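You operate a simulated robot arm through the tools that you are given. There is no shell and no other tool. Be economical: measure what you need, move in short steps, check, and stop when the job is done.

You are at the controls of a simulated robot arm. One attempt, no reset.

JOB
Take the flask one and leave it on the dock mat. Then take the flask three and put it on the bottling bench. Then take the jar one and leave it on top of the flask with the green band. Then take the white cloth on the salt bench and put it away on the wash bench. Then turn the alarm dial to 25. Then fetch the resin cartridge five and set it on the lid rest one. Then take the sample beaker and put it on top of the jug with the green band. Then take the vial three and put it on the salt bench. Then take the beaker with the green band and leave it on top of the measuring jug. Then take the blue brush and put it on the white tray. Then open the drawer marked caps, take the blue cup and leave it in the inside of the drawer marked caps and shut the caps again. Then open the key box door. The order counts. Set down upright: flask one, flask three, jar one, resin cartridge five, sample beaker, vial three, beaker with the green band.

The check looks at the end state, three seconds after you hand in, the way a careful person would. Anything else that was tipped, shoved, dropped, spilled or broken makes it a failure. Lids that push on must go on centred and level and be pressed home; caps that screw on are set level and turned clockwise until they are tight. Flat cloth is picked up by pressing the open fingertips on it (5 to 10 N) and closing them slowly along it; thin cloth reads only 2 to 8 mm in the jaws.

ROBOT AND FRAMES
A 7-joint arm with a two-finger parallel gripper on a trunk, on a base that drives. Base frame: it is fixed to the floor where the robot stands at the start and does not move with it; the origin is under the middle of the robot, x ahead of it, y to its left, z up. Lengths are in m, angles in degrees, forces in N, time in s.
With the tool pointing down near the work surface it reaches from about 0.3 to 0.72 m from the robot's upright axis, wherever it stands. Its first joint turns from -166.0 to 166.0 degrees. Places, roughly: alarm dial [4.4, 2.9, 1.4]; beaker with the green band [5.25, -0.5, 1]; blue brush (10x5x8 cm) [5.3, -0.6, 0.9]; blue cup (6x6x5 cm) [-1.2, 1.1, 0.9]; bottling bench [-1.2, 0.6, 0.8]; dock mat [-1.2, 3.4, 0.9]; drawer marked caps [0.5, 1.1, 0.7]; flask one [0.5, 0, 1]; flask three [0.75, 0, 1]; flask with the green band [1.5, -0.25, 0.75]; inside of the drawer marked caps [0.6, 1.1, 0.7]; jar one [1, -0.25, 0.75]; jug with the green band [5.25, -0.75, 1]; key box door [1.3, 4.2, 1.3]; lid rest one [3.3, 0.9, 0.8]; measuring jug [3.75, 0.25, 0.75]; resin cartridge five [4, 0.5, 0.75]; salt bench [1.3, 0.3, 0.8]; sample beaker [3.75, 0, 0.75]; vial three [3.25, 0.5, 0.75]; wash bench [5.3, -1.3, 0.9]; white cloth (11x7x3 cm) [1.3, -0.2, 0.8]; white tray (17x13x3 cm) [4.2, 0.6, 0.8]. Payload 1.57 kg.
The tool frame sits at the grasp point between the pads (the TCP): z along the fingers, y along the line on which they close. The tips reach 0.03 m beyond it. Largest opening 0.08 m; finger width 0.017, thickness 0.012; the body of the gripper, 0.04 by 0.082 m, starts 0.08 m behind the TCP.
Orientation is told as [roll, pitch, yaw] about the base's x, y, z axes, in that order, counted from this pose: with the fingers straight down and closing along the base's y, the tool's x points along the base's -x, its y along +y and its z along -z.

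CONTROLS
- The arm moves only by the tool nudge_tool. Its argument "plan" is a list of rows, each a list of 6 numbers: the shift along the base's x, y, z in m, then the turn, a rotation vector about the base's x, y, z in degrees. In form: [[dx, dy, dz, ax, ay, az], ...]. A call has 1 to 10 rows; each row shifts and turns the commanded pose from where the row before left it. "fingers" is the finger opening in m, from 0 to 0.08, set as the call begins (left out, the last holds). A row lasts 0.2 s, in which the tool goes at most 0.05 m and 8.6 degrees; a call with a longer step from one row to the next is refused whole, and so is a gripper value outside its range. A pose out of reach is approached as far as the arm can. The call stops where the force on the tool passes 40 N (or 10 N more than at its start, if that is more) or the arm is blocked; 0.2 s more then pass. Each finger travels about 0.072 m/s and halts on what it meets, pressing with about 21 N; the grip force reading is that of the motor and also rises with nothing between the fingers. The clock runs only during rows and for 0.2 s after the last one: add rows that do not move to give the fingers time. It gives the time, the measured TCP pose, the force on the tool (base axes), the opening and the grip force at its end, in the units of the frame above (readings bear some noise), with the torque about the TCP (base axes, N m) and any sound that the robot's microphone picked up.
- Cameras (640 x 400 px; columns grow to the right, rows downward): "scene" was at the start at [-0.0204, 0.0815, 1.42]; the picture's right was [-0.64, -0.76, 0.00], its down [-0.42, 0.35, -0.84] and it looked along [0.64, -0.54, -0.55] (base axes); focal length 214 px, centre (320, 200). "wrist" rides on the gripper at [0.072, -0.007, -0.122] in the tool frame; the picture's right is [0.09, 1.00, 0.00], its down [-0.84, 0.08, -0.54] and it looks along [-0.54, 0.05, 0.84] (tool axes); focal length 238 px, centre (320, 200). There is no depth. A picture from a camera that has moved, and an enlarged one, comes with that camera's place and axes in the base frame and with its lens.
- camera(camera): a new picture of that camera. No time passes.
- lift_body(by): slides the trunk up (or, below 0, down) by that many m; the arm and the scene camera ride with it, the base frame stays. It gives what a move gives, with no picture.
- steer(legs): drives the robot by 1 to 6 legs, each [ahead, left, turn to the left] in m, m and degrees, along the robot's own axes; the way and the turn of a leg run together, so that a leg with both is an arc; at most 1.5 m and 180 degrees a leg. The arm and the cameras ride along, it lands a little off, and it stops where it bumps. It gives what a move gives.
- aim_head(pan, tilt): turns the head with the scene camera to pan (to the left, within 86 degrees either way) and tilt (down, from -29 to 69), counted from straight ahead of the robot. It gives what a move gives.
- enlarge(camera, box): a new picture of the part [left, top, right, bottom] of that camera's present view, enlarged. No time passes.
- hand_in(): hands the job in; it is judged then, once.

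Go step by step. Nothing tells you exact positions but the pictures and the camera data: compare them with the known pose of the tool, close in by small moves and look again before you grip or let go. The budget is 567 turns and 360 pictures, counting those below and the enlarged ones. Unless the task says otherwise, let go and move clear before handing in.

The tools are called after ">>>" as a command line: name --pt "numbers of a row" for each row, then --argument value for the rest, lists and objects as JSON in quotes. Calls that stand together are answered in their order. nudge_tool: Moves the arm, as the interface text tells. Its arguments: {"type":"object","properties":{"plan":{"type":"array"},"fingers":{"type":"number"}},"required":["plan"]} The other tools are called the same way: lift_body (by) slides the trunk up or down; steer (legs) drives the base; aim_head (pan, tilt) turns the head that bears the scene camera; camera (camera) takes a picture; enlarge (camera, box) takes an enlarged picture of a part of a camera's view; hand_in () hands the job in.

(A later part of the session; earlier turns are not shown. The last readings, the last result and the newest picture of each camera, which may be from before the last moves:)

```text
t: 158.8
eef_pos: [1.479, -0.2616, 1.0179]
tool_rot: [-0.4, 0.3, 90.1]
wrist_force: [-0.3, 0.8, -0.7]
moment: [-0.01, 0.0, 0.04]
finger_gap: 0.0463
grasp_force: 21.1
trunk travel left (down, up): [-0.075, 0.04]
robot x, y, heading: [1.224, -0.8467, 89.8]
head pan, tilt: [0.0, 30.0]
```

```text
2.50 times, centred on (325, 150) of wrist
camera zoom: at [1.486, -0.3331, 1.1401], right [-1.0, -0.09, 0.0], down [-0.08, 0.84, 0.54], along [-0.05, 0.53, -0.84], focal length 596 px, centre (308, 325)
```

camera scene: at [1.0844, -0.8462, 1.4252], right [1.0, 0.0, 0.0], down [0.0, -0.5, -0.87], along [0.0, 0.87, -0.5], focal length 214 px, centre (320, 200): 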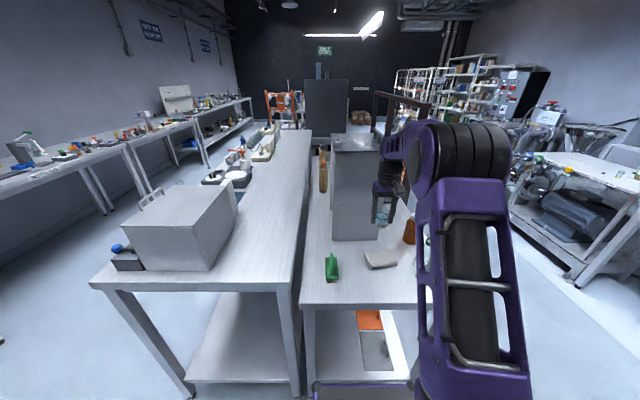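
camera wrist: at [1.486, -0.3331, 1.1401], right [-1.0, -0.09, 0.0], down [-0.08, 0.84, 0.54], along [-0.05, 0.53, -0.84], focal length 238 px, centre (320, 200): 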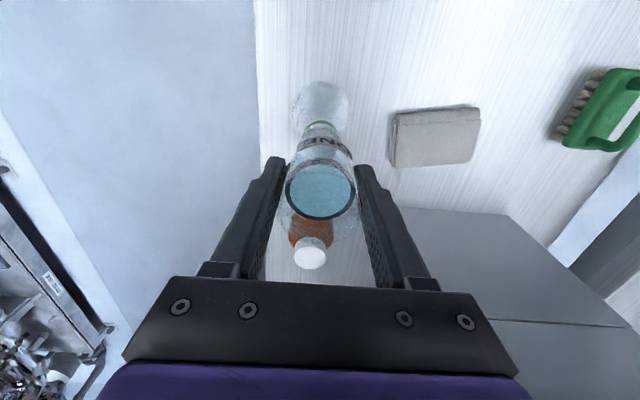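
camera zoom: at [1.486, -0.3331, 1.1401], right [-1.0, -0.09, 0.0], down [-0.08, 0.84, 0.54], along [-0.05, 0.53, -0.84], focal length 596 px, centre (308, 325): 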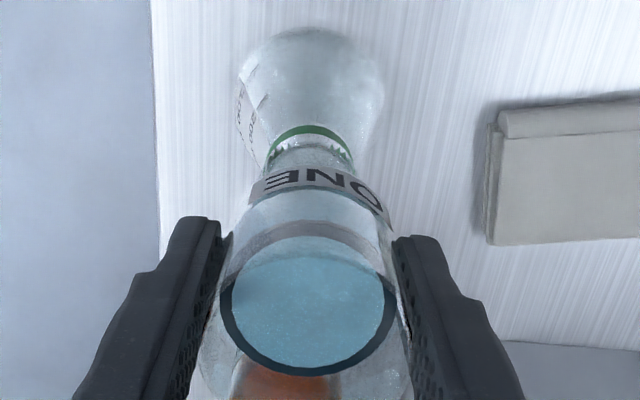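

Reconciled: offset is only ~2 mm; jar bottom is ~36 mm below the TCP, so contact near TCP z≈0.966. Lowering carefully.

>>> nudge_tool --pt "-0.002 0 -0.012 0 0 0" --pt "0 0 -0.012 0 0 0" --pt "0 0 -0.008 0 0 0" --pt "0 0 0 0 0 0"

>>> enlarge --camera "scene" --box '[400, 190, 450, 250]'

```text
t: 159.8
eef_pos: [1.4772, -0.2606, 0.9847]
tool_rot: [-0.3, 0.4, 90.1]
wrist_force: [-0.5, 0.7, -0.4]
moment: [-0.04, -0.01, 0.0]
finger_gap: 0.0466
grasp_force: 21.0
trunk travel left (down, up): [-0.075, 0.04]
robot x, y, heading: [1.2211, -0.8453, 90.0]
head pan, tilt: [0.0, 30.0]
```

```text
6.67 times, centred on (425, 220) of scene
camera zoom: at [1.0845, -0.8462, 1.4253], right [1.0, 0.0, 0.0], down [0.0, -0.5, -0.87], along [0.0, 0.87, -0.5], focal length 1430 px, centre (-380, 67)
```

zoom: 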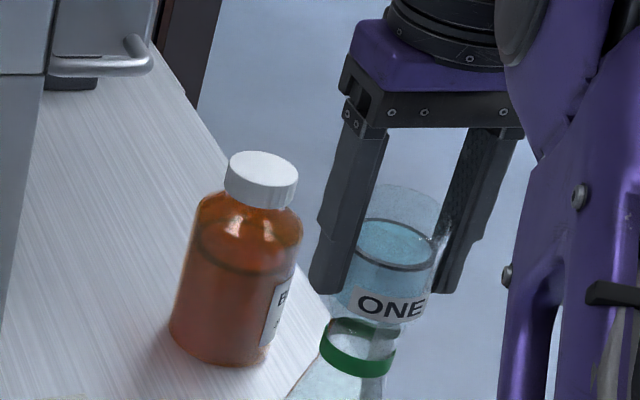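

>>> nudge_tool --pt "-0.0025 0 -0.004 0 0 0" --pt "0 0 -0.004 0 0 0" --pt "0 0 -0.002 0 0 0"

>>> enlarge --camera "scene" --box '[400, 200, 450, 260]'

>>> enlarge --camera "wrist" --box '[250, 70, 400, 230]'

```text
t: 160.6
eef_pos: [1.4756, -0.2604, 0.9748]
tool_rot: [-0.4, 0.4, 89.9]
wrist_force: [-0.2, 0.0, -0.9]
moment: [0.03, -0.01, 0.02]
finger_gap: 0.0468
grasp_force: 21.3
trunk travel left (down, up): [-0.075, 0.04]
robot x, y, heading: [1.2258, -0.8442, 90.1]
head pan, tilt: [0.0, 30.0]
```

```text
6.67 times, centred on (425, 230) of scene
camera zoom: at [1.0845, -0.8462, 1.4253], right [1.0, 0.0, 0.0], down [0.0, -0.5, -0.87], along [0.0, 0.87, -0.5], focal length 1430 px, centre (-380, 0)
```

zoom: 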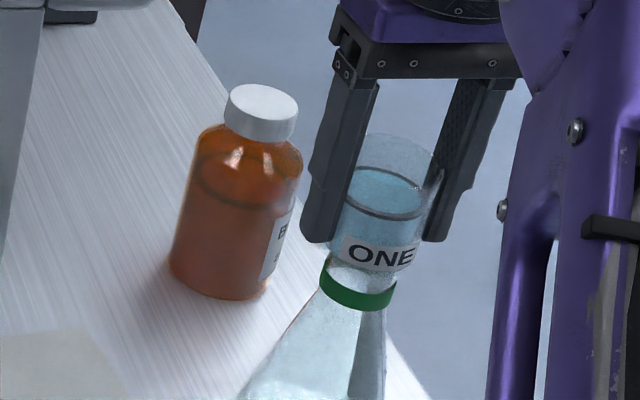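

```text
2.50 times, centred on (325, 150) of wrist
camera zoom: at [1.4823, -0.3323, 1.0979], right [-1.0, -0.09, 0.0], down [-0.08, 0.84, 0.54], along [-0.05, 0.53, -0.84], focal length 596 px, centre (308, 325)
```

zoom: 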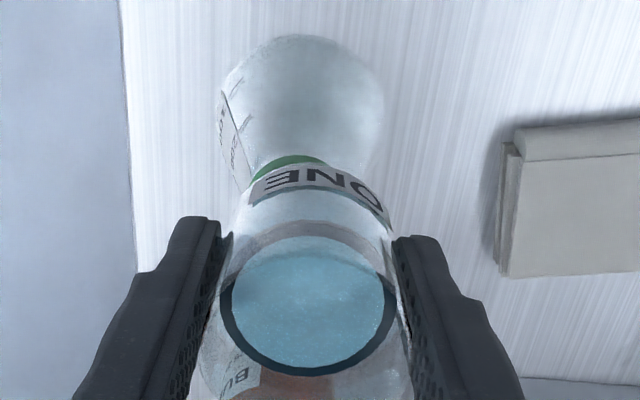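

Alignment is within ~3 mm by both cameras. Continuing down in small steps.

>>> nudge_tool --pt "0 -0.001 -0.003 0 0 0" --pt "0 0 -0.002 0 0 0"

```text
t: 161.2
eef_pos: [1.4753, -0.2616, 0.9734]
tool_rot: [-0.4, 0.1, 90.1]
wrist_force: [-3.3, -0.3, 15.9]
moment: [-0.01, -0.02, 0.05]
finger_gap: 0.0465
grasp_force: 21.0
trunk travel left (down, up): [-0.075, 0.04]
robot x, y, heading: [1.2237, -0.8451, 89.8]
head pan, tilt: [0.0, 30.0]
```

Contact. Relieving and opening slowly.

>>> nudge_tool --pt "0 0 0.0015 0 0 0" --pt "0 0 0 0 0 0"

>>> enlarge --camera "scene" --box '[400, 200, 450, 260]'

```text
t: 161.8
eef_pos: [1.476, -0.2611, 0.9732]
tool_rot: [-0.3, 0.3, 90.0]
wrist_force: [-0.8, 3.0, 13.3]
moment: [0.24, -0.01, 0.01]
finger_gap: 0.0462
grasp_force: 21.6
trunk travel left (down, up): [-0.075, 0.04]
robot x, y, heading: [1.2231, -0.8442, 89.9]
head pan, tilt: [0.0, 30.0]
```

```text
6.67 times, centred on (425, 230) of scene
camera zoom: at [1.0839, -0.847, 1.4252], right [1.0, 0.0, 0.0], down [0.0, -0.5, -0.87], along [0.0, 0.87, -0.5], focal length 1430 px, centre (-380, 0)
```

zoom: 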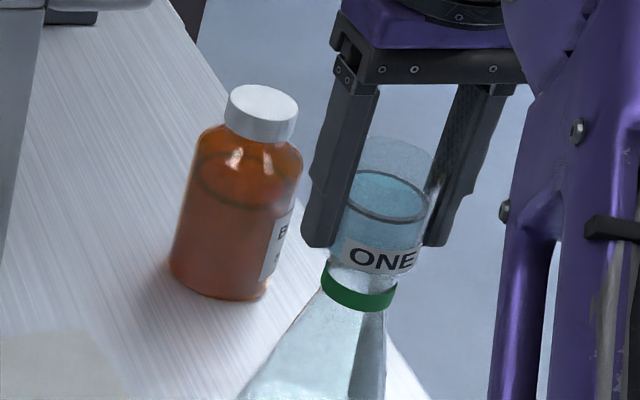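

>>> nudge_tool --pt "0 0 0.002 0 0 0" --pt "0 0 0 0 0 0"

```text
t: 162.4
eef_pos: [1.4751, -0.2621, 0.9747]
tool_rot: [-0.4, 0.5, 90.0]
wrist_force: [-0.2, 1.4, 3.8]
moment: [0.11, 0.0, 0.04]
finger_gap: 0.0464
grasp_force: 20.9
trunk travel left (down, up): [-0.075, 0.04]
robot x, y, heading: [1.2226, -0.8464, 89.9]
head pan, tilt: [0.0, 30.0]
```

>>> nudge_tool --pt "0 0 0 0 0 0" --pt "0 0 0 0 0 0" --fingers 0.052

>>> nudge_tool --pt "0 0 0 0 0 0" --pt "0 0 0 0 0 0" --pt "0 0 0 0 0 0" --fingers 0.08

>>> enlarge --camera "scene" --box '[400, 200, 450, 260]'

>>> enlarge --camera "wrist" --box '[250, 70, 400, 230]'

```text
t: 163.0
eef_pos: [1.4757, -0.2618, 0.9748]
tool_rot: [-0.4, 0.5, 89.9]
wrist_force: [-0.5, -0.8, 0.0]
moment: [-0.05, 0.01, 0.02]
finger_gap: 0.0521
grasp_force: 0.1
trunk travel left (down, up): [-0.075, 0.04]
robot x, y, heading: [1.2198, -0.846, 90.0]
head pan, tilt: [0.0, 30.0]
```

```text
t: 163.8
eef_pos: [1.4754, -0.2612, 0.9741]
tool_rot: [-0.3, 0.4, 89.9]
wrist_force: [-0.2, 0.4, 0.2]
moment: [-0.02, 0.02, 0.03]
finger_gap: 0.0802
grasp_force: 0.1
trunk travel left (down, up): [-0.075, 0.04]
robot x, y, heading: [1.2242, -0.8426, 89.7]
head pan, tilt: [0.0, 30.0]
```

```text
6.67 times, centred on (425, 230) of scene
camera zoom: at [1.0844, -0.8463, 1.4253], right [1.0, 0.0, 0.0], down [0.0, -0.5, -0.87], along [0.0, 0.87, -0.5], focal length 1430 px, centre (-380, 0)
```

zoom: 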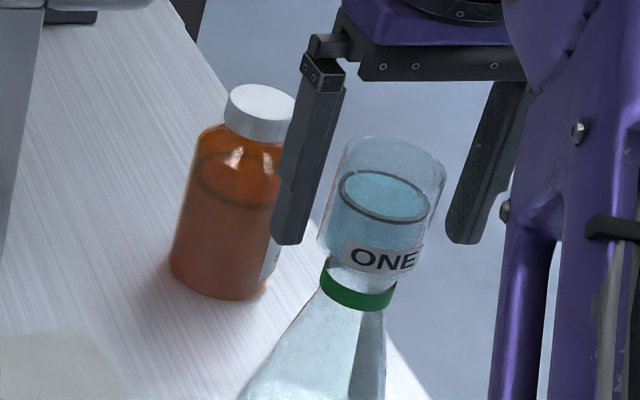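

```text
2.50 times, centred on (325, 150) of wrist
camera zoom: at [1.4831, -0.3329, 1.0967], right [-1.0, -0.09, 0.0], down [-0.08, 0.84, 0.54], along [-0.05, 0.53, -0.84], focal length 596 px, centre (308, 325)
```

zoom: 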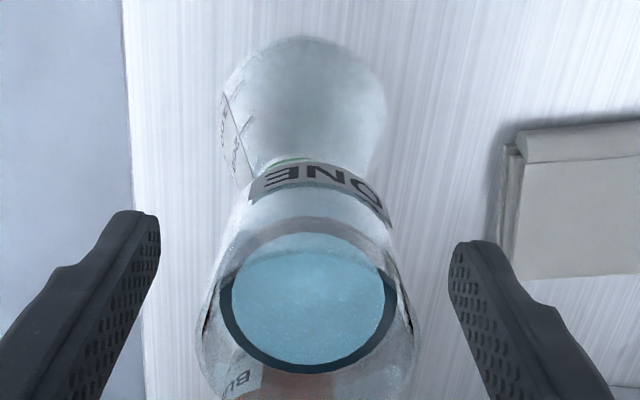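

Jar one sits on the green-band flask. Retreating straight up, then over to look at the white cloth.

>>> nudge_tool --pt "0 0 0.02 0 0 0" --pt "0 0 0.035 0 0 0" --pt "0 0 0.045 0 0 0" --pt "0 0 0.045 0 0 0" --pt "-0.04 -0.02 0 0 0 0" --pt "-0.04 -0.02 0 0 0 0" --pt "-0.04 -0.02 0 0 0 0" --pt "-0.03 0 0 0 0 0" --pt "0 0 0 0 0 0"

>>> camera --camera "wrist"

>>> camera --camera "scene"

```text
t: 165.8
eef_pos: [1.325, -0.3213, 1.1214]
tool_rot: [-0.3, 0.4, 90.0]
wrist_force: [0.1, 0.0, 0.2]
moment: [-0.01, -0.02, 0.0]
finger_gap: 0.0799
grasp_force: 0.1
trunk travel left (down, up): [-0.075, 0.04]
robot x, y, heading: [1.2276, -0.8464, 89.9]
head pan, tilt: [0.0, 30.0]
```

```text
281 pictures are left
camera wrist: at [1.3324, -0.3931, 1.2428], right [-1.0, -0.09, -0.01], down [-0.08, 0.84, 0.54], along [-0.04, 0.53, -0.84], focal length 238 px, centre (320, 200)
```

wrist: 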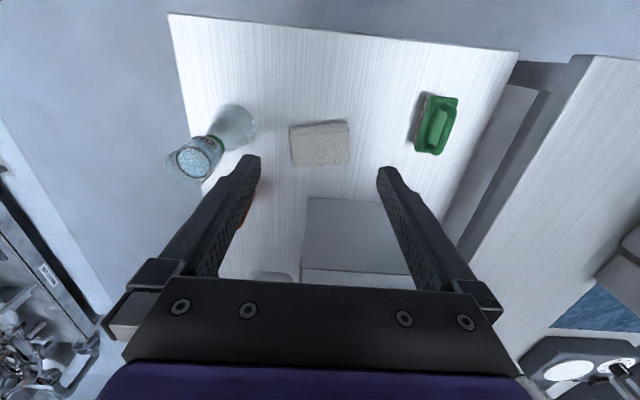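

```text
280 pictures are left
camera scene: at [1.0843, -0.8463, 1.4252], right [1.0, 0.0, 0.0], down [0.0, -0.5, -0.87], along [0.0, 0.87, -0.5], focal length 214 px, centre (320, 200)
```

scene: 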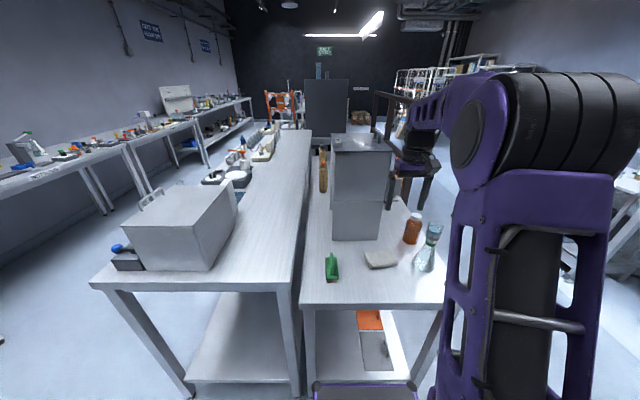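

>>> enlarge --camera "wrist" --box '[265, 90, 385, 190]'

>>> enlarge --camera "scene" --box '[350, 230, 450, 290]'

```text
4.00 times, centred on (325, 140) of wrist
camera zoom: at [1.3324, -0.3931, 1.2428], right [-1.0, -0.09, -0.01], down [-0.08, 0.84, 0.54], along [-0.04, 0.53, -0.84], focal length 953 px, centre (300, 440)
```

zoom: 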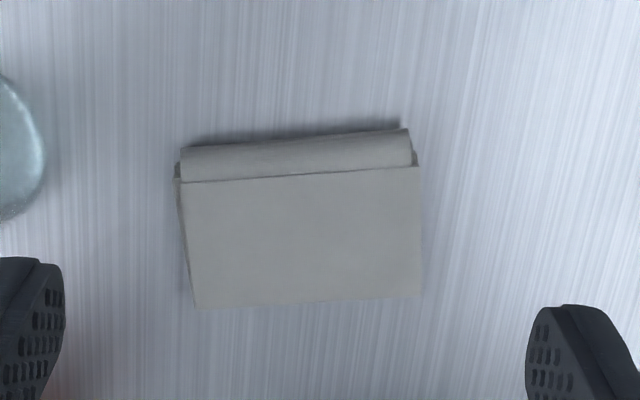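

```text
6.40 times, centred on (400, 260) of scene
camera zoom: at [1.0843, -0.8463, 1.4252], right [1.0, 0.0, 0.0], down [0.0, -0.5, -0.87], along [0.0, 0.87, -0.5], focal length 1373 px, centre (-192, -184)
```

zoom: 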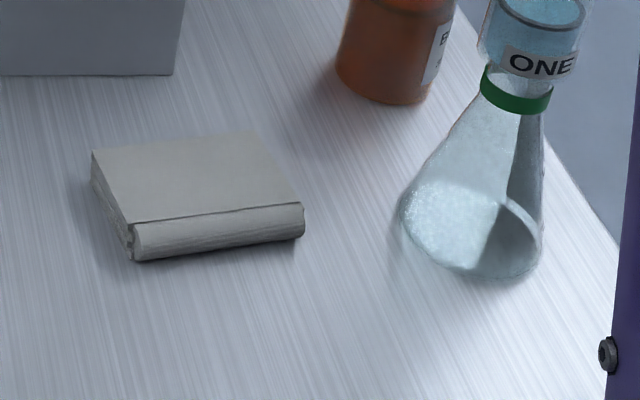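

Cloth is folded, centre ≈(1.32,-0.243), long axis ~9° from x, about 6.5–7 cm across. I'll turn the gripper to straddle its short side.

>>> nudge_tool --pt "0 0.008 0 0 0 -8.1" --pt "0 0.008 0 0 0 -8.1" --pt "0 0.008 0 0 0 -8.1" --pt "0 0.008 0 0 0 -8.1" --pt "0 0.008 0 0 0 -8.1" --pt "0 0.008 0 0 0 -8.1" --pt "0 0.008 0 0 0 -8.1" --pt "0 0.008 0 0 0 -8.1" --pt "-0.004 0.008 -0.03 0 0 -8.1" --pt "0 0.006 -0.04 0 0 -8.1"

>>> nudge_tool --pt "0 0 -0.04 0 0 0" --pt "0 0 -0.04 0 0 0" --pt "0 0 0 0 0 0"

>>> camera --camera "wrist"

>>> camera --camera "scene"

```text
t: 168.0
eef_pos: [1.3216, -0.242, 1.0488]
tool_rot: [-0.4, 0.5, 8.9]
wrist_force: [-0.5, -0.4, 0.0]
moment: [0.0, 0.01, 0.02]
finger_gap: 0.0798
grasp_force: 0.1
trunk travel left (down, up): [-0.075, 0.04]
robot x, y, heading: [1.2241, -0.8479, 89.7]
head pan, tilt: [0.0, 30.0]
```

```text
t: 168.8
eef_pos: [1.3218, -0.2444, 0.9685]
tool_rot: [-0.4, 0.4, 9.1]
wrist_force: [2.0, 0.4, 0.6]
moment: [0.02, 0.0, 0.01]
finger_gap: 0.0802
grasp_force: 0.0
trunk travel left (down, up): [-0.075, 0.04]
robot x, y, heading: [1.2216, -0.8462, 89.8]
head pan, tilt: [0.0, 30.0]
```

```text
277 pictures are left
camera wrist: at [1.2535, -0.2612, 1.0902], right [-0.25, 0.97, -0.01], down [0.82, 0.21, 0.54], along [0.52, 0.13, -0.84], focal length 238 px, centre (320, 200)
```

wrist: 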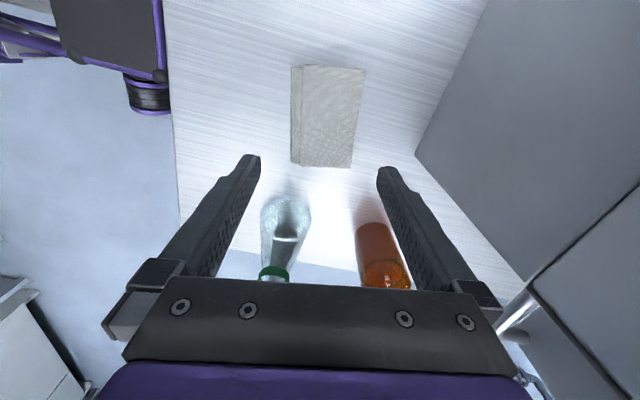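

```text
276 pictures are left
camera scene: at [1.0844, -0.8462, 1.4253], right [1.0, 0.0, 0.0], down [0.0, -0.5, -0.87], along [0.0, 0.87, -0.5], focal length 214 px, centre (320, 200)
```

scene: 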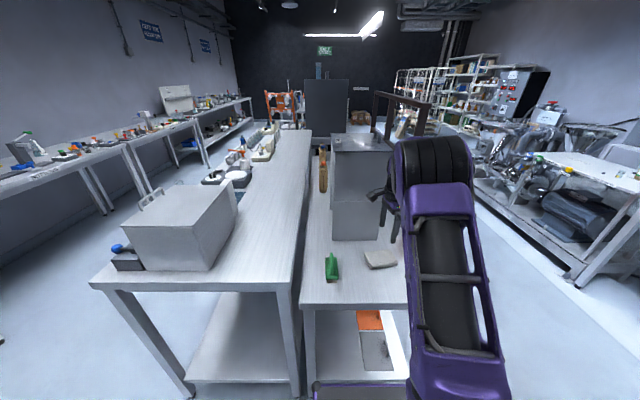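

>>> enlarge --camera "wrist" --box '[260, 50, 400, 190]'

```text
2.86 times, centred on (330, 120) of wrist
camera zoom: at [1.2535, -0.2612, 1.0902], right [-0.25, 0.97, -0.01], down [0.82, 0.21, 0.54], along [0.52, 0.13, -0.84], focal length 681 px, centre (291, 429)
```

zoom: 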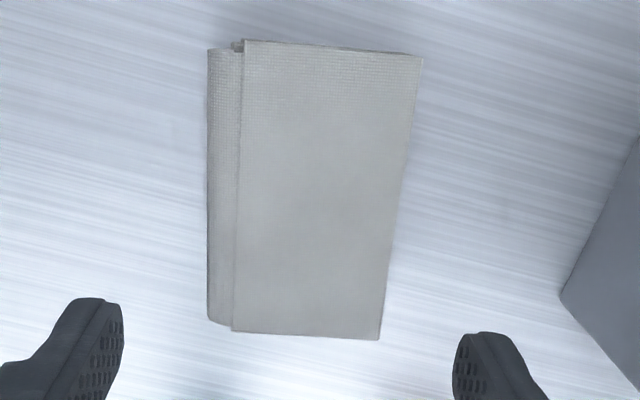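

Cloth centre (1.318,-0.241), axis 10.9°. Adjusting by 4 mm and 2°, then lowering around it.

>>> nudge_tool --pt "-0.004 0.0035 -0.03 0 0 1.9" --pt "0 0 -0.03 0 0 0" --pt "0 0 -0.025 0 0 0" --pt "0 0 0 0 0 0"

>>> camera --camera "wrist"

```text
t: 169.8
eef_pos: [1.3163, -0.2398, 0.8857]
tool_rot: [-0.2, 0.5, 10.9]
wrist_force: [-0.2, -0.1, 0.1]
moment: [-0.02, -0.01, 0.03]
finger_gap: 0.0802
grasp_force: 0.1
trunk travel left (down, up): [-0.075, 0.04]
robot x, y, heading: [1.2229, -0.8474, 89.8]
head pan, tilt: [0.0, 30.0]
```

```text
274 pictures are left
camera wrist: at [1.2491, -0.2594, 1.0063], right [-0.28, 0.96, 0.0], down [0.81, 0.24, 0.54], along [0.52, 0.15, -0.84], focal length 238 px, centre (320, 200)
```

wrist: 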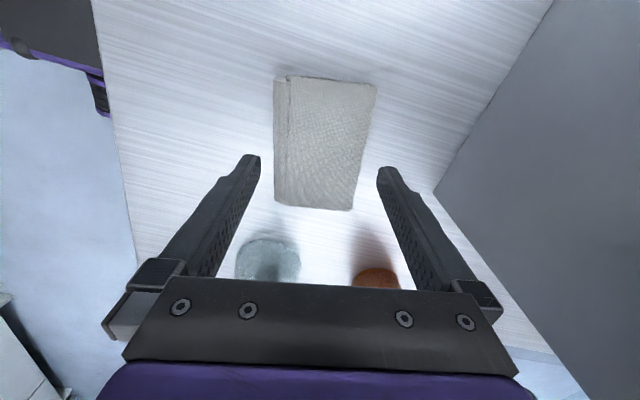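

Centred. Lowering further beside the cloth.

>>> nudge_tool --pt "0 0 -0.02 0 0 0" --pt "0 0 -0.015 0 0 0" --pt "0 0 -0.008 0 0 0" --pt "0 0 0 0 0 0"

>>> camera --camera "wrist"

```text
t: 170.8
eef_pos: [1.3176, -0.2406, 0.8413]
tool_rot: [-0.3, 0.4, 10.8]
wrist_force: [-0.6, -0.3, 0.0]
moment: [0.0, -0.03, -0.02]
finger_gap: 0.0798
grasp_force: 0.0
trunk travel left (down, up): [-0.075, 0.04]
robot x, y, heading: [1.2246, -0.8405, 89.7]
head pan, tilt: [0.0, 30.0]
```

```text
273 pictures are left
camera wrist: at [1.25, -0.2598, 0.9638], right [-0.28, 0.96, 0.0], down [0.81, 0.24, 0.54], along [0.52, 0.15, -0.84], focal length 238 px, centre (320, 200)
```

wrist: 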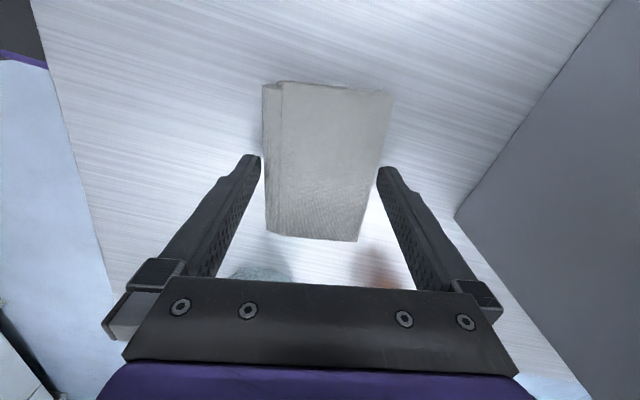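

Straddled. A little lower, then close.

>>> nudge_tool --pt "0 0 -0.004 0 0 0" --pt "0 0 0 0 0 0"

>>> nudge_tool --pt "0 0 0 0 0 0" --pt "0 0 0 0 0 0" --pt "0 0 0 0 0 0" --pt "0 0 0 0 0 0" --pt "0 0 0 0 0 0" --pt "0 0 0 0 0 0" --fingers 0.0

>>> camera --camera "wrist"

```text
t: 171.4
eef_pos: [1.3176, -0.2405, 0.8382]
tool_rot: [-0.3, 0.4, 10.9]
wrist_force: [-0.2, -1.0, 0.2]
moment: [0.01, 0.02, 0.03]
finger_gap: 0.08
grasp_force: 0.3
trunk travel left (down, up): [-0.075, 0.04]
robot x, y, heading: [1.2169, -0.8455, 89.9]
head pan, tilt: [0.0, 30.0]
```

```text
t: 172.8
eef_pos: [1.3175, -0.2404, 0.8381]
tool_rot: [-0.3, 0.4, 11.0]
wrist_force: [0.6, 0.1, -0.4]
moment: [0.02, -0.01, 0.01]
finger_gap: 0.0638
grasp_force: 21.2
trunk travel left (down, up): [-0.075, 0.04]
robot x, y, heading: [1.2238, -0.8477, 89.7]
head pan, tilt: [0.0, 30.0]
```

```text
272 pictures are left
camera wrist: at [1.2504, -0.26, 0.9597], right [-0.28, 0.96, 0.0], down [0.81, 0.24, 0.54], along [0.52, 0.15, -0.84], focal length 238 px, centre (320, 200)
```

wrist: 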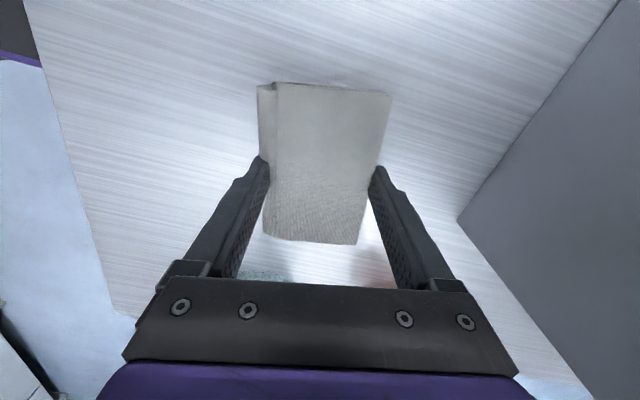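

Gripped at 64 mm with 21 N. Lifting.

>>> nudge_tool --pt "0 0 0.02 0 0 0" --pt "0 0 0.03 0 0 0" --pt "0 0 0.04 0 0 0" --pt "0 0 0.045 0 0 0" --pt "0 -0.02 0.045 0 0 0" --pt "0 -0.03 0.04 0 0 0" --pt "-0.03 -0.03 0.03 0 0 0" --pt "-0.04 0 0 0 0 0" --pt "-0.03 0 0 0 0 0" --pt "0 0 0 0 0 0"

>>> camera --camera "wrist"

>>> camera --camera "scene"

```text
refused: row 7 steps farther than a row can; nothing moved
```

```text
271 pictures are left
camera wrist: at [1.2504, -0.26, 0.9597], right [-0.28, 0.96, 0.0], down [0.81, 0.24, 0.54], along [0.52, 0.15, -0.84], focal length 238 px, centre (320, 200)
```

wrist: 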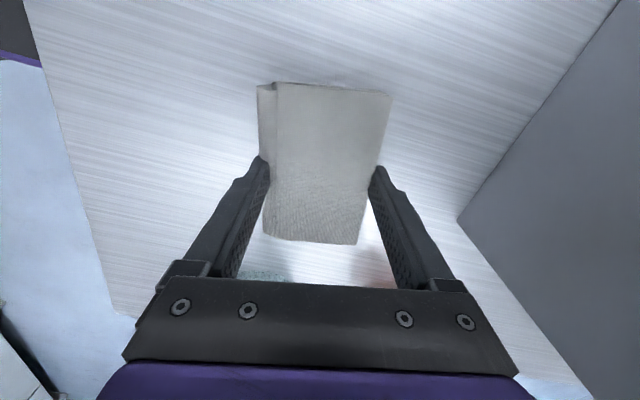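

```text
270 pictures are left
camera scene: at [1.0844, -0.8463, 1.4252], right [1.0, 0.0, 0.0], down [0.0, -0.5, -0.87], along [0.0, 0.87, -0.5], focal length 214 px, centre (320, 200)
```

scene: 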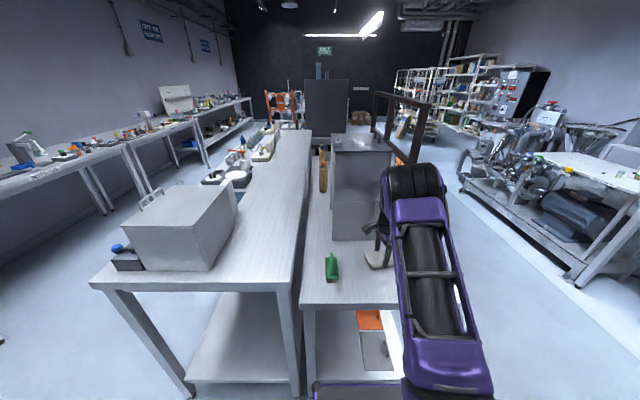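

>>> nudge_tool --pt "0 0 0.02 0 0 0" --pt "0 0 0.03 0 0 0" --pt "0 0 0.04 0 0 0" --pt "0 0 0.045 0 0 0" --pt "0 -0.02 0.045 0 0 0" --pt "0 -0.03 0.038 0 0 0" --pt "-0.03 -0.02 0.02 0 0 0" --pt "-0.04 0 0 0 0 0" --pt "-0.03 0 0 0 0 0" --pt "0 0 0 0 0 0"

>>> camera --camera "wrist"

```text
t: 175.0
eef_pos: [1.2173, -0.3093, 1.0758]
tool_rot: [-0.3, 0.4, 10.8]
wrist_force: [0.1, 0.3, -0.4]
moment: [0.03, -0.02, 0.02]
finger_gap: 0.0638
grasp_force: 20.9
trunk travel left (down, up): [-0.075, 0.04]
robot x, y, heading: [1.2259, -0.8465, 90.1]
head pan, tilt: [0.0, 30.0]
```

```text
269 pictures are left
camera wrist: at [1.1493, -0.3287, 1.1973], right [-0.28, 0.96, 0.0], down [0.81, 0.24, 0.54], along [0.52, 0.15, -0.84], focal length 238 px, centre (320, 200)
```

wrist: 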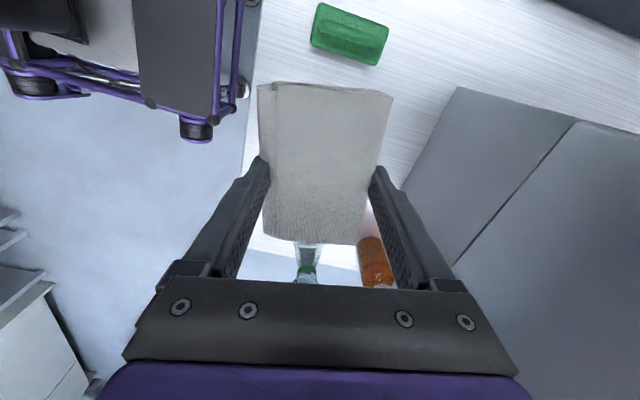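

Cloth held. Now drive toward the wash bench, far along +x; backing off and turning first.

>>> steer --legs '[[-0.35, 0, 0], [0, 0, -90], [1.2, 0, 0]]'

>>> aim_head --pan 0 --tilt 15

>>> camera --camera "scene"

```text
t: 186.9
eef_pos: [2.9464, -1.2279, 1.0745]
tool_rot: [-0.3, 0.4, -81.0]
wrist_force: [-0.2, -0.1, 0.2]
moment: [-0.03, 0.02, 0.01]
finger_gap: 0.0639
grasp_force: 21.1
trunk travel left (down, up): [-0.075, 0.04]
robot x, y, heading: [2.407, -1.2164, -1.9]
head pan, tilt: [0.0, 30.0]
```

```text
t: 187.6
eef_pos: [2.9471, -1.2282, 1.0752]
tool_rot: [-0.3, 0.4, -81.0]
wrist_force: [-0.9, -0.1, -0.7]
moment: [-0.01, 0.02, 0.01]
finger_gap: 0.064
grasp_force: 20.8
trunk travel left (down, up): [-0.075, 0.04]
robot x, y, heading: [2.4082, -1.2175, -2.1]
head pan, tilt: [0.0, 15.0]
```

```text
268 pictures are left
camera scene: at [2.4198, -1.0771, 1.4494], right [-0.03, -1.0, 0.0], down [-0.26, 0.01, -0.97], along [0.97, -0.03, -0.26], focal length 214 px, centre (320, 200)
```

scene: 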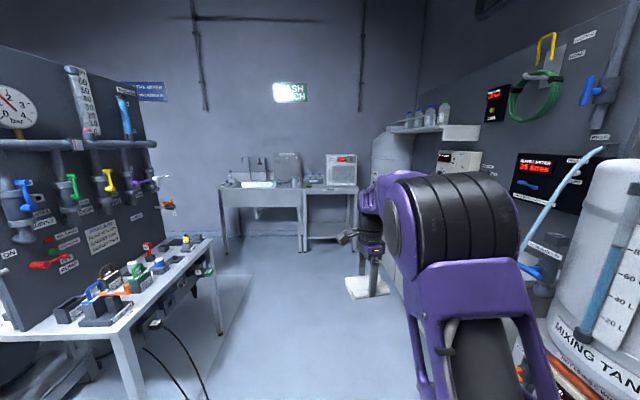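

The wash bench is at the far wall ahead. Driving up to it.

>>> steer --legs '[[0, 0, 2], [1.3, 0, 0], [0.3, 0, 0]]'

>>> camera --camera "scene"

```text
t: 196.1
eef_pos: [4.5363, -1.2518, 1.0759]
tool_rot: [-0.4, 0.4, -80.6]
wrist_force: [0.7, 0.1, -1.1]
moment: [0.0, 0.0, 0.02]
finger_gap: 0.0638
grasp_force: 20.8
trunk travel left (down, up): [-0.075, 0.04]
robot x, y, heading: [3.9986, -1.2448, -1.6]
head pan, tilt: [0.0, 15.0]
```

```text
267 pictures are left
camera scene: at [4.0086, -1.1055, 1.4494], right [-0.03, -1.0, 0.0], down [-0.26, 0.01, -0.97], along [0.97, -0.03, -0.26], focal length 214 px, centre (320, 200)
```

scene: 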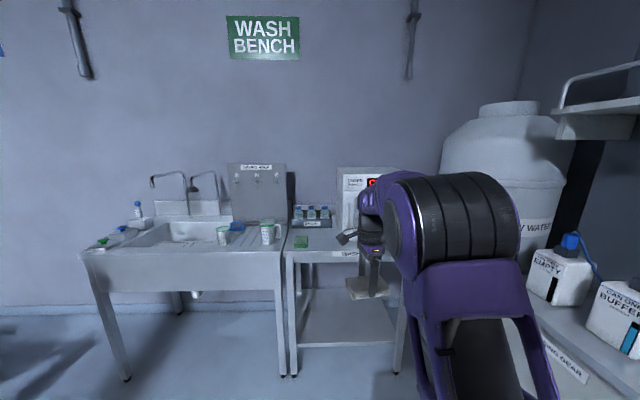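

>>> enlarge --camera "scene" --box '[60, 150, 420, 280]'

>>> enlarge --camera "scene" --box '[200, 150, 400, 280]'

```text
1.78 times, centred on (240, 215) of scene
camera zoom: at [4.0086, -1.1055, 1.4494], right [-0.03, -1.0, 0.0], down [-0.26, 0.01, -0.97], along [0.97, -0.03, -0.26], focal length 381 px, centre (462, 173)
```

zoom: 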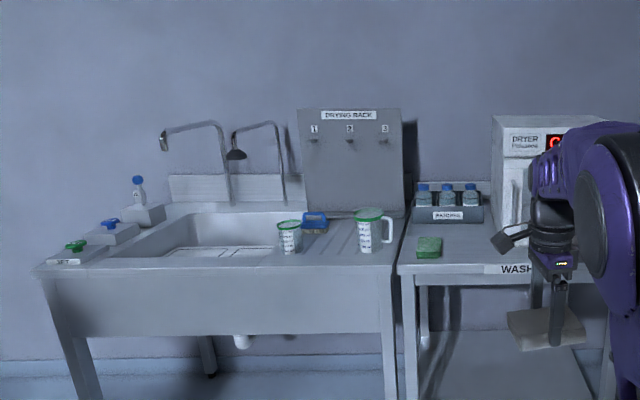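

```text
3.08 times, centred on (300, 215) of scene
camera zoom: at [4.0086, -1.1055, 1.4494], right [-0.03, -1.0, 0.0], down [-0.26, 0.01, -0.97], along [0.97, -0.03, -0.26], focal length 660 px, centre (382, 154)
```

zoom: 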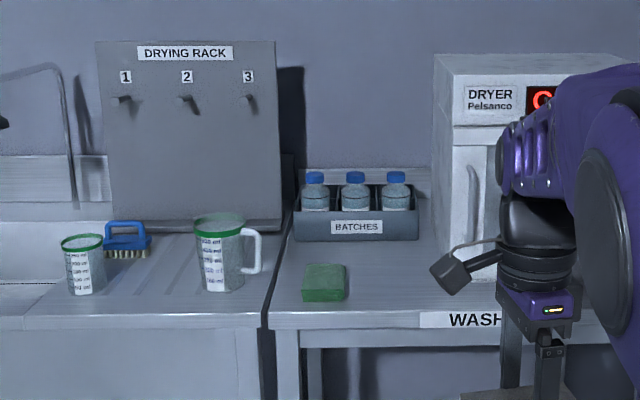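

Wash bench (right table, label WASH) has a free area right of the green sponge, near (5.19,-1.25), z≈0.89. Driving closer.

>>> steer --legs '[[0, 0, 1.6], [0.52, 0, 0]]'

>>> aim_head --pan 0 --tilt 32

>>> camera --camera "scene"

>>> camera --camera "wrist"

```text
t: 199.4
eef_pos: [5.0338, -1.2288, 1.0725]
tool_rot: [-1.5, 1.1, -78.7]
wrist_force: [-3.9, -0.2, -0.1]
moment: [-0.03, 0.01, -0.22]
finger_gap: 0.0688
grasp_force: 20.8
trunk travel left (down, up): [-0.075, 0.04]
robot x, y, heading: [4.4989, -1.2425, 0.6]
head pan, tilt: [0.0, 15.0]
stopped in leg 2: the force on the tool passed its limit at 46 N (the readings are from after the stop); the commanded pose is now the measured one
```

```text
t: 200.2
eef_pos: [5.0335, -1.2286, 1.0727]
tool_rot: [-1.4, 1.1, -78.7]
wrist_force: [-7.2, -0.4, -1.4]
moment: [0.0, 0.18, -0.37]
finger_gap: 0.0688
grasp_force: 21.2
trunk travel left (down, up): [-0.075, 0.04]
robot x, y, heading: [4.504, -1.2444, 0.3]
head pan, tilt: [0.0, 32.0]
```

```text
264 pictures are left
camera scene: at [4.5029, -1.104, 1.4222], right [0.0, -1.0, 0.0], down [-0.53, 0.0, -0.85], along [0.85, 0.0, -0.53], focal length 214 px, centre (320, 200)
```

scene: 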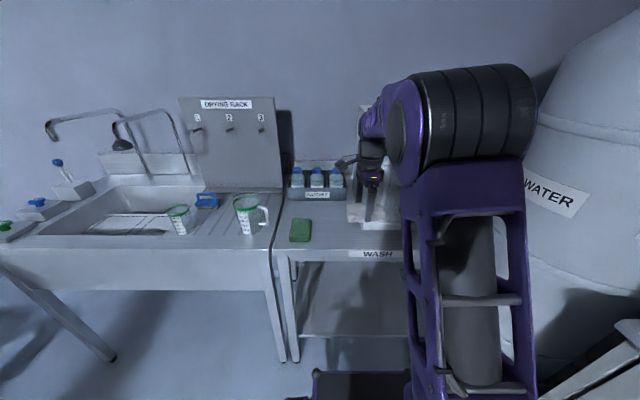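

```text
263 pictures are left
camera wrist: at [5.0176, -1.1618, 1.1956], right [0.96, 0.29, -0.02], down [0.26, -0.81, 0.52], along [0.13, -0.51, -0.85], focal length 238 px, centre (320, 200)
```

wrist: 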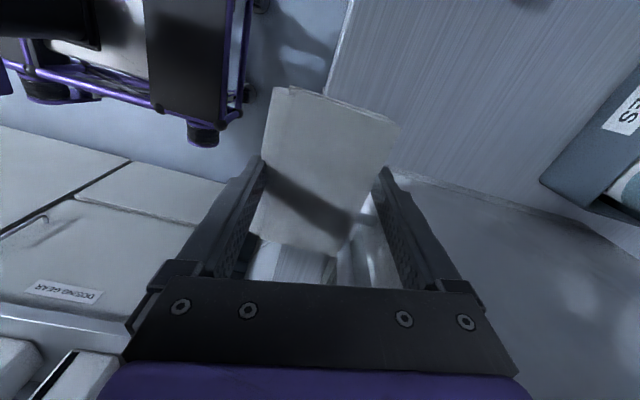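

The right finger bumped something (the dryer front, closer than I thought). Backing off and looking.

>>> steer --legs '[[-0.08, 0, 0]]'

>>> camera --camera "scene"

>>> camera --camera "wrist"

>>> enlarge --camera "scene" --box '[260, 80, 460, 280]'

```text
t: 201.3
eef_pos: [4.9526, -1.2297, 1.0739]
tool_rot: [-1.4, 1.1, -78.7]
wrist_force: [-0.4, -0.1, -0.6]
moment: [-0.02, 0.02, -0.01]
finger_gap: 0.0684
grasp_force: 21.2
trunk travel left (down, up): [-0.075, 0.04]
robot x, y, heading: [4.4217, -1.2417, 0.3]
head pan, tilt: [0.0, 32.0]
```

```text
262 pictures are left
camera scene: at [4.4224, -1.1044, 1.4221], right [0.01, -1.0, 0.0], down [-0.53, 0.0, -0.85], along [0.85, 0.0, -0.53], focal length 214 px, centre (320, 200)
```

scene: 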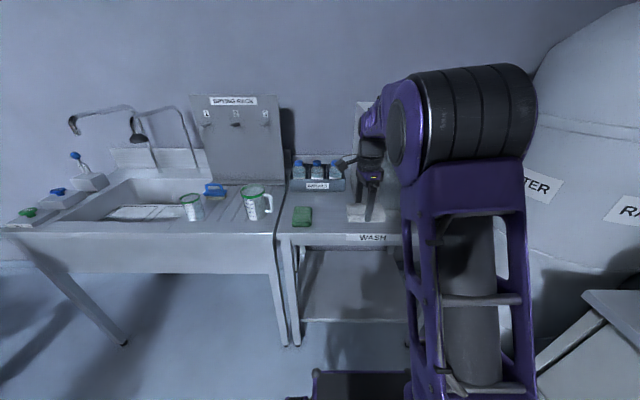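

```text
261 pictures are left
camera wrist: at [4.9371, -1.162, 1.1954], right [0.96, 0.29, -0.02], down [0.26, -0.81, 0.52], along [0.13, -0.51, -0.85], focal length 238 px, centre (320, 200)
```

wrist: 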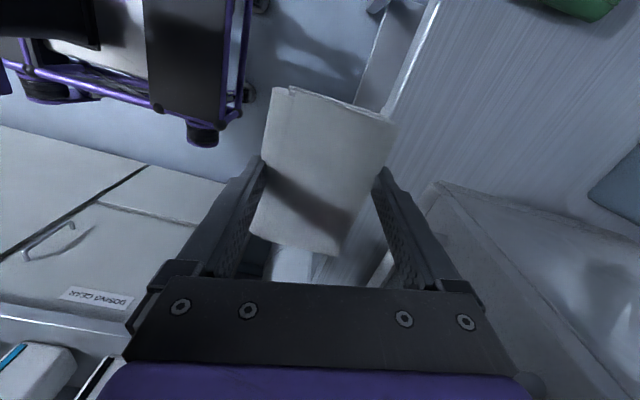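

```text
2.00 times, centred on (360, 180) of scene
camera zoom: at [4.4224, -1.1044, 1.4221], right [0.01, -1.0, 0.0], down [-0.53, 0.0, -0.85], along [0.85, 0.0, -0.53], focal length 429 px, centre (240, 240)
```

zoom: 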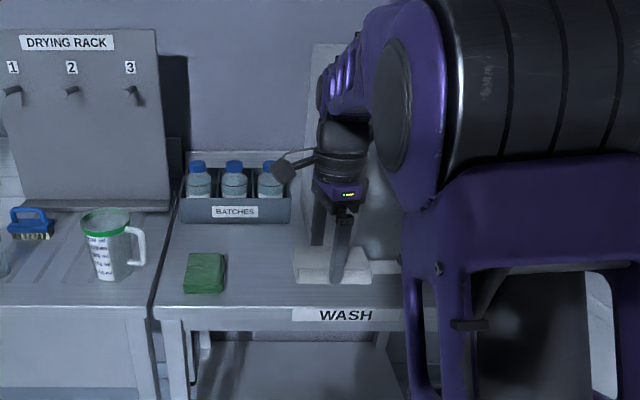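

The dryer front is at x≈5.14, left side y≈-1.266; the cloth tip touched it. It twisted a little but is held. I'll place it left of the dryer at about (5.17,-1.165).

>>> nudge_tool --pt "0 0.03 0 0 0 0" --pt "0 0.035 0 0 0 0" --pt "0 0 0 0 0 0"

>>> steer --legs '[[0.12, 0, 0]]'

>>> nudge_tool --pt "0.03 0 0 0 0 0" --pt "0.035 0 0 0 0 0" --pt "0.03 0 0 0 0 0" --pt "0 0 0 0 0 0"

>>> camera --camera "wrist"

>>> camera --camera "scene"

```text
t: 202.1
eef_pos: [4.9516, -1.1648, 1.0729]
tool_rot: [-1.3, 1.1, -78.7]
wrist_force: [0.1, 0.2, -0.1]
moment: [0.01, 0.03, 0.01]
finger_gap: 0.0683
grasp_force: 20.9
trunk travel left (down, up): [-0.075, 0.04]
robot x, y, heading: [4.4231, -1.242, 0.3]
head pan, tilt: [0.0, 32.0]
```

```text
t: 203.3
eef_pos: [5.0727, -1.1632, 1.0726]
tool_rot: [-1.4, 1.0, -78.6]
wrist_force: [-0.4, 0.2, -0.3]
moment: [-0.03, 0.01, 0.01]
finger_gap: 0.0681
grasp_force: 21.0
trunk travel left (down, up): [-0.075, 0.04]
robot x, y, heading: [4.5386, -1.2404, 0.2]
head pan, tilt: [0.0, 32.0]
```

```text
t: 204.3
eef_pos: [5.1654, -1.1663, 1.0726]
tool_rot: [-1.5, 1.0, -78.6]
wrist_force: [0.2, 0.1, -0.7]
moment: [0.04, -0.01, 0.0]
finger_gap: 0.0679
grasp_force: 21.2
trunk travel left (down, up): [-0.075, 0.04]
robot x, y, heading: [4.5431, -1.2432, 0.1]
head pan, tilt: [0.0, 32.0]
```

```text
259 pictures are left
camera wrist: at [5.1497, -1.0986, 1.1947], right [0.96, 0.29, -0.02], down [0.26, -0.81, 0.52], along [0.13, -0.51, -0.85], focal length 238 px, centre (320, 200)
```

wrist: 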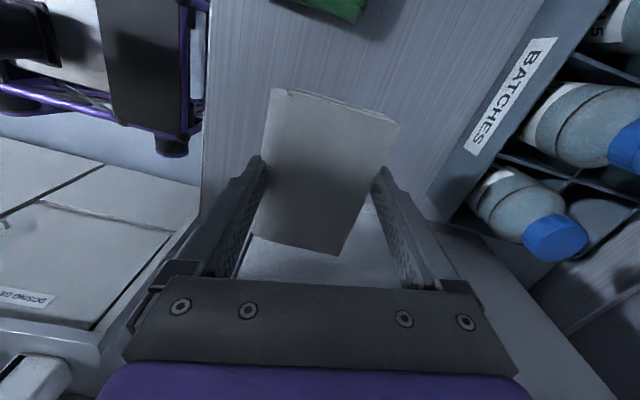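

```text
258 pictures are left
camera scene: at [4.5422, -1.1037, 1.4221], right [0.01, -1.0, 0.0], down [-0.53, 0.0, -0.85], along [0.85, 0.0, -0.53], focal length 214 px, centre (320, 200)
```

scene: 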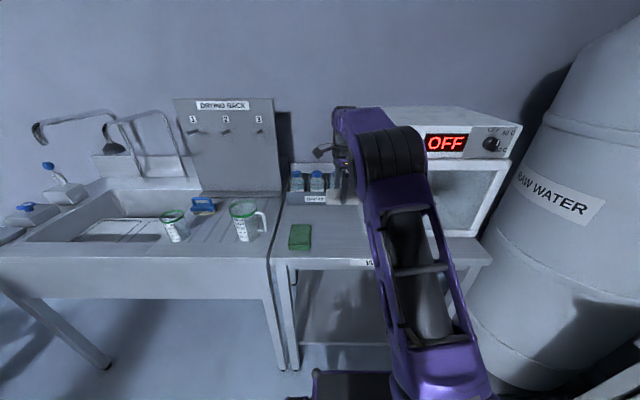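

Clear bench under the cloth. Lowering.

>>> nudge_tool --pt "0 0 -0.03 0 0 0" --pt "0 0 -0.035 0 0 0" --pt "0 0 -0.03 0 0 0" --pt "0 0 -0.015 0 0 0" --pt "0 0 -0.008 0 0 0"

>>> nudge_tool --pt "0 0 -0.004 0 0 0" --pt "0 0 -0.004 0 0 0"

>>> camera --camera "wrist"

```text
t: 205.5
eef_pos: [5.1676, -1.1643, 0.9557]
tool_rot: [-1.4, 1.1, -78.5]
wrist_force: [-0.2, -0.4, -0.1]
moment: [0.01, 0.0, -0.02]
finger_gap: 0.0677
grasp_force: 21.1
trunk travel left (down, up): [-0.075, 0.04]
robot x, y, heading: [4.5412, -1.2448, 0.1]
head pan, tilt: [0.0, 32.0]
```

```text
t: 206.1
eef_pos: [5.1661, -1.1636, 0.9474]
tool_rot: [-1.5, 1.1, -78.6]
wrist_force: [-0.4, -0.3, 0.1]
moment: [0.03, -0.01, 0.01]
finger_gap: 0.0675
grasp_force: 21.1
trunk travel left (down, up): [-0.075, 0.04]
robot x, y, heading: [4.5418, -1.2415, 0.4]
head pan, tilt: [0.0, 32.0]
```

```text
257 pictures are left
camera wrist: at [5.1505, -1.0966, 1.0697], right [0.96, 0.29, -0.02], down [0.26, -0.81, 0.52], along [0.13, -0.51, -0.85], focal length 238 px, centre (320, 200)
```

wrist: 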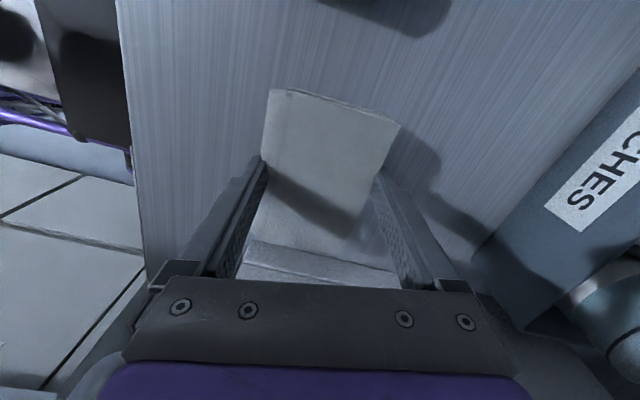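

>>> nudge_tool --pt "0 0 -0.004 0 0 0" --pt "0 0 -0.004 0 0 0" --pt "0 0 -0.003 0 0 0"

>>> nudge_tool --pt "0 0 -0.003 0 0 0" --pt "0 0 -0.003 0 0 0"

```text
t: 206.9
eef_pos: [5.1658, -1.1643, 0.9379]
tool_rot: [-1.2, 1.0, -78.7]
wrist_force: [-1.5, -0.2, 7.1]
moment: [-0.45, -0.2, -0.09]
finger_gap: 0.0672
grasp_force: 20.8
trunk travel left (down, up): [-0.075, 0.04]
robot x, y, heading: [4.5433, -1.2416, 0.2]
head pan, tilt: [0.0, 32.0]
```

```text
t: 207.5
eef_pos: [5.1665, -1.1646, 0.9349]
tool_rot: [-1.0, 1.1, -78.7]
wrist_force: [-0.3, -0.1, 33.6]
moment: [0.01, -0.1, -0.54]
finger_gap: 0.0679
grasp_force: 21.1
trunk travel left (down, up): [-0.075, 0.04]
robot x, y, heading: [4.5379, -1.2446, 0.3]
head pan, tilt: [0.0, 32.0]
```

On the bench. Releasing and retreating up.

>>> nudge_tool --pt "0 0 0.003 0 0 0" --pt "0 0 0.001 0 0 0"

>>> nudge_tool --pt "0 0 0 0 0 0" --pt "0 0 0 0 0 0" --pt "0 0 0 0 0 0" --fingers 0.08

>>> nudge_tool --pt "0 0 0.03 0 0 0" --pt "0 0 0.04 0 0 0" --pt "0 0 0.045 0 0 0" --pt "0 0 0.045 0 0 0" --pt "0 0 0.03 0 0 0" --pt "0 0 0 0 0 0"

>>> camera --camera "wrist"

>>> camera --camera "scene"

```text
t: 208.1
eef_pos: [5.1659, -1.1645, 0.9345]
tool_rot: [-1.3, 1.1, -78.5]
wrist_force: [3.1, 0.9, 21.1]
moment: [0.29, -0.59, -0.1]
finger_gap: 0.0673
grasp_force: 20.7
trunk travel left (down, up): [-0.075, 0.04]
robot x, y, heading: [4.5375, -1.2414, 0.2]
head pan, tilt: [0.0, 32.0]
```

```text
t: 208.9
eef_pos: [5.1664, -1.1636, 0.9324]
tool_rot: [-1.6, 1.1, -78.5]
wrist_force: [-0.1, 0.3, -0.4]
moment: [0.01, -0.04, -0.01]
finger_gap: 0.0802
grasp_force: 0.2
trunk travel left (down, up): [-0.075, 0.04]
robot x, y, heading: [4.5448, -1.244, 0.2]
head pan, tilt: [0.0, 32.0]
```

```text
t: 210.3
eef_pos: [5.1659, -1.1639, 1.125]
tool_rot: [-1.4, 1.1, -78.5]
wrist_force: [0.5, -0.3, -0.1]
moment: [-0.01, -0.02, -0.01]
finger_gap: 0.0799
grasp_force: 0.1
trunk travel left (down, up): [-0.075, 0.04]
robot x, y, heading: [4.5413, -1.2445, 0.3]
head pan, tilt: [0.0, 32.0]
```

```text
256 pictures are left
camera wrist: at [5.149, -1.096, 1.2476], right [0.96, 0.29, -0.02], down [0.26, -0.81, 0.52], along [0.13, -0.51, -0.85], focal length 238 px, centre (320, 200)
```

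wrist: 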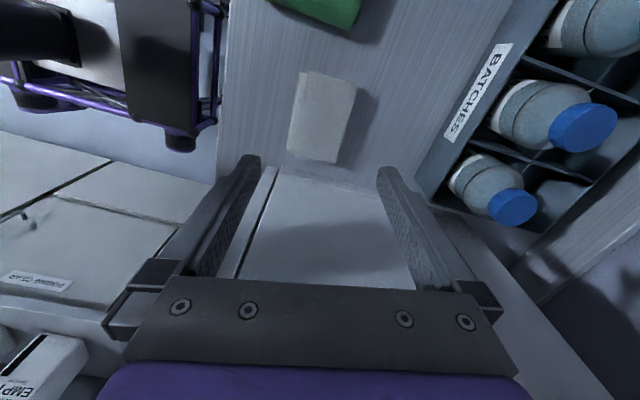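

```text
255 pictures are left
camera scene: at [4.5419, -1.1038, 1.4221], right [0.01, -1.0, 0.0], down [-0.53, 0.0, -0.85], along [0.85, 0.0, -0.53], focal length 214 px, centre (320, 200)
```

scene: 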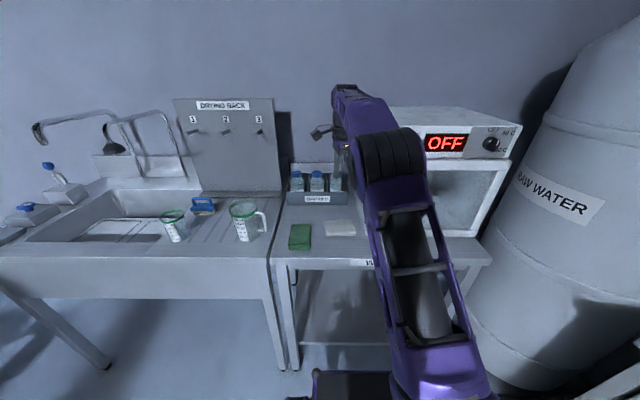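

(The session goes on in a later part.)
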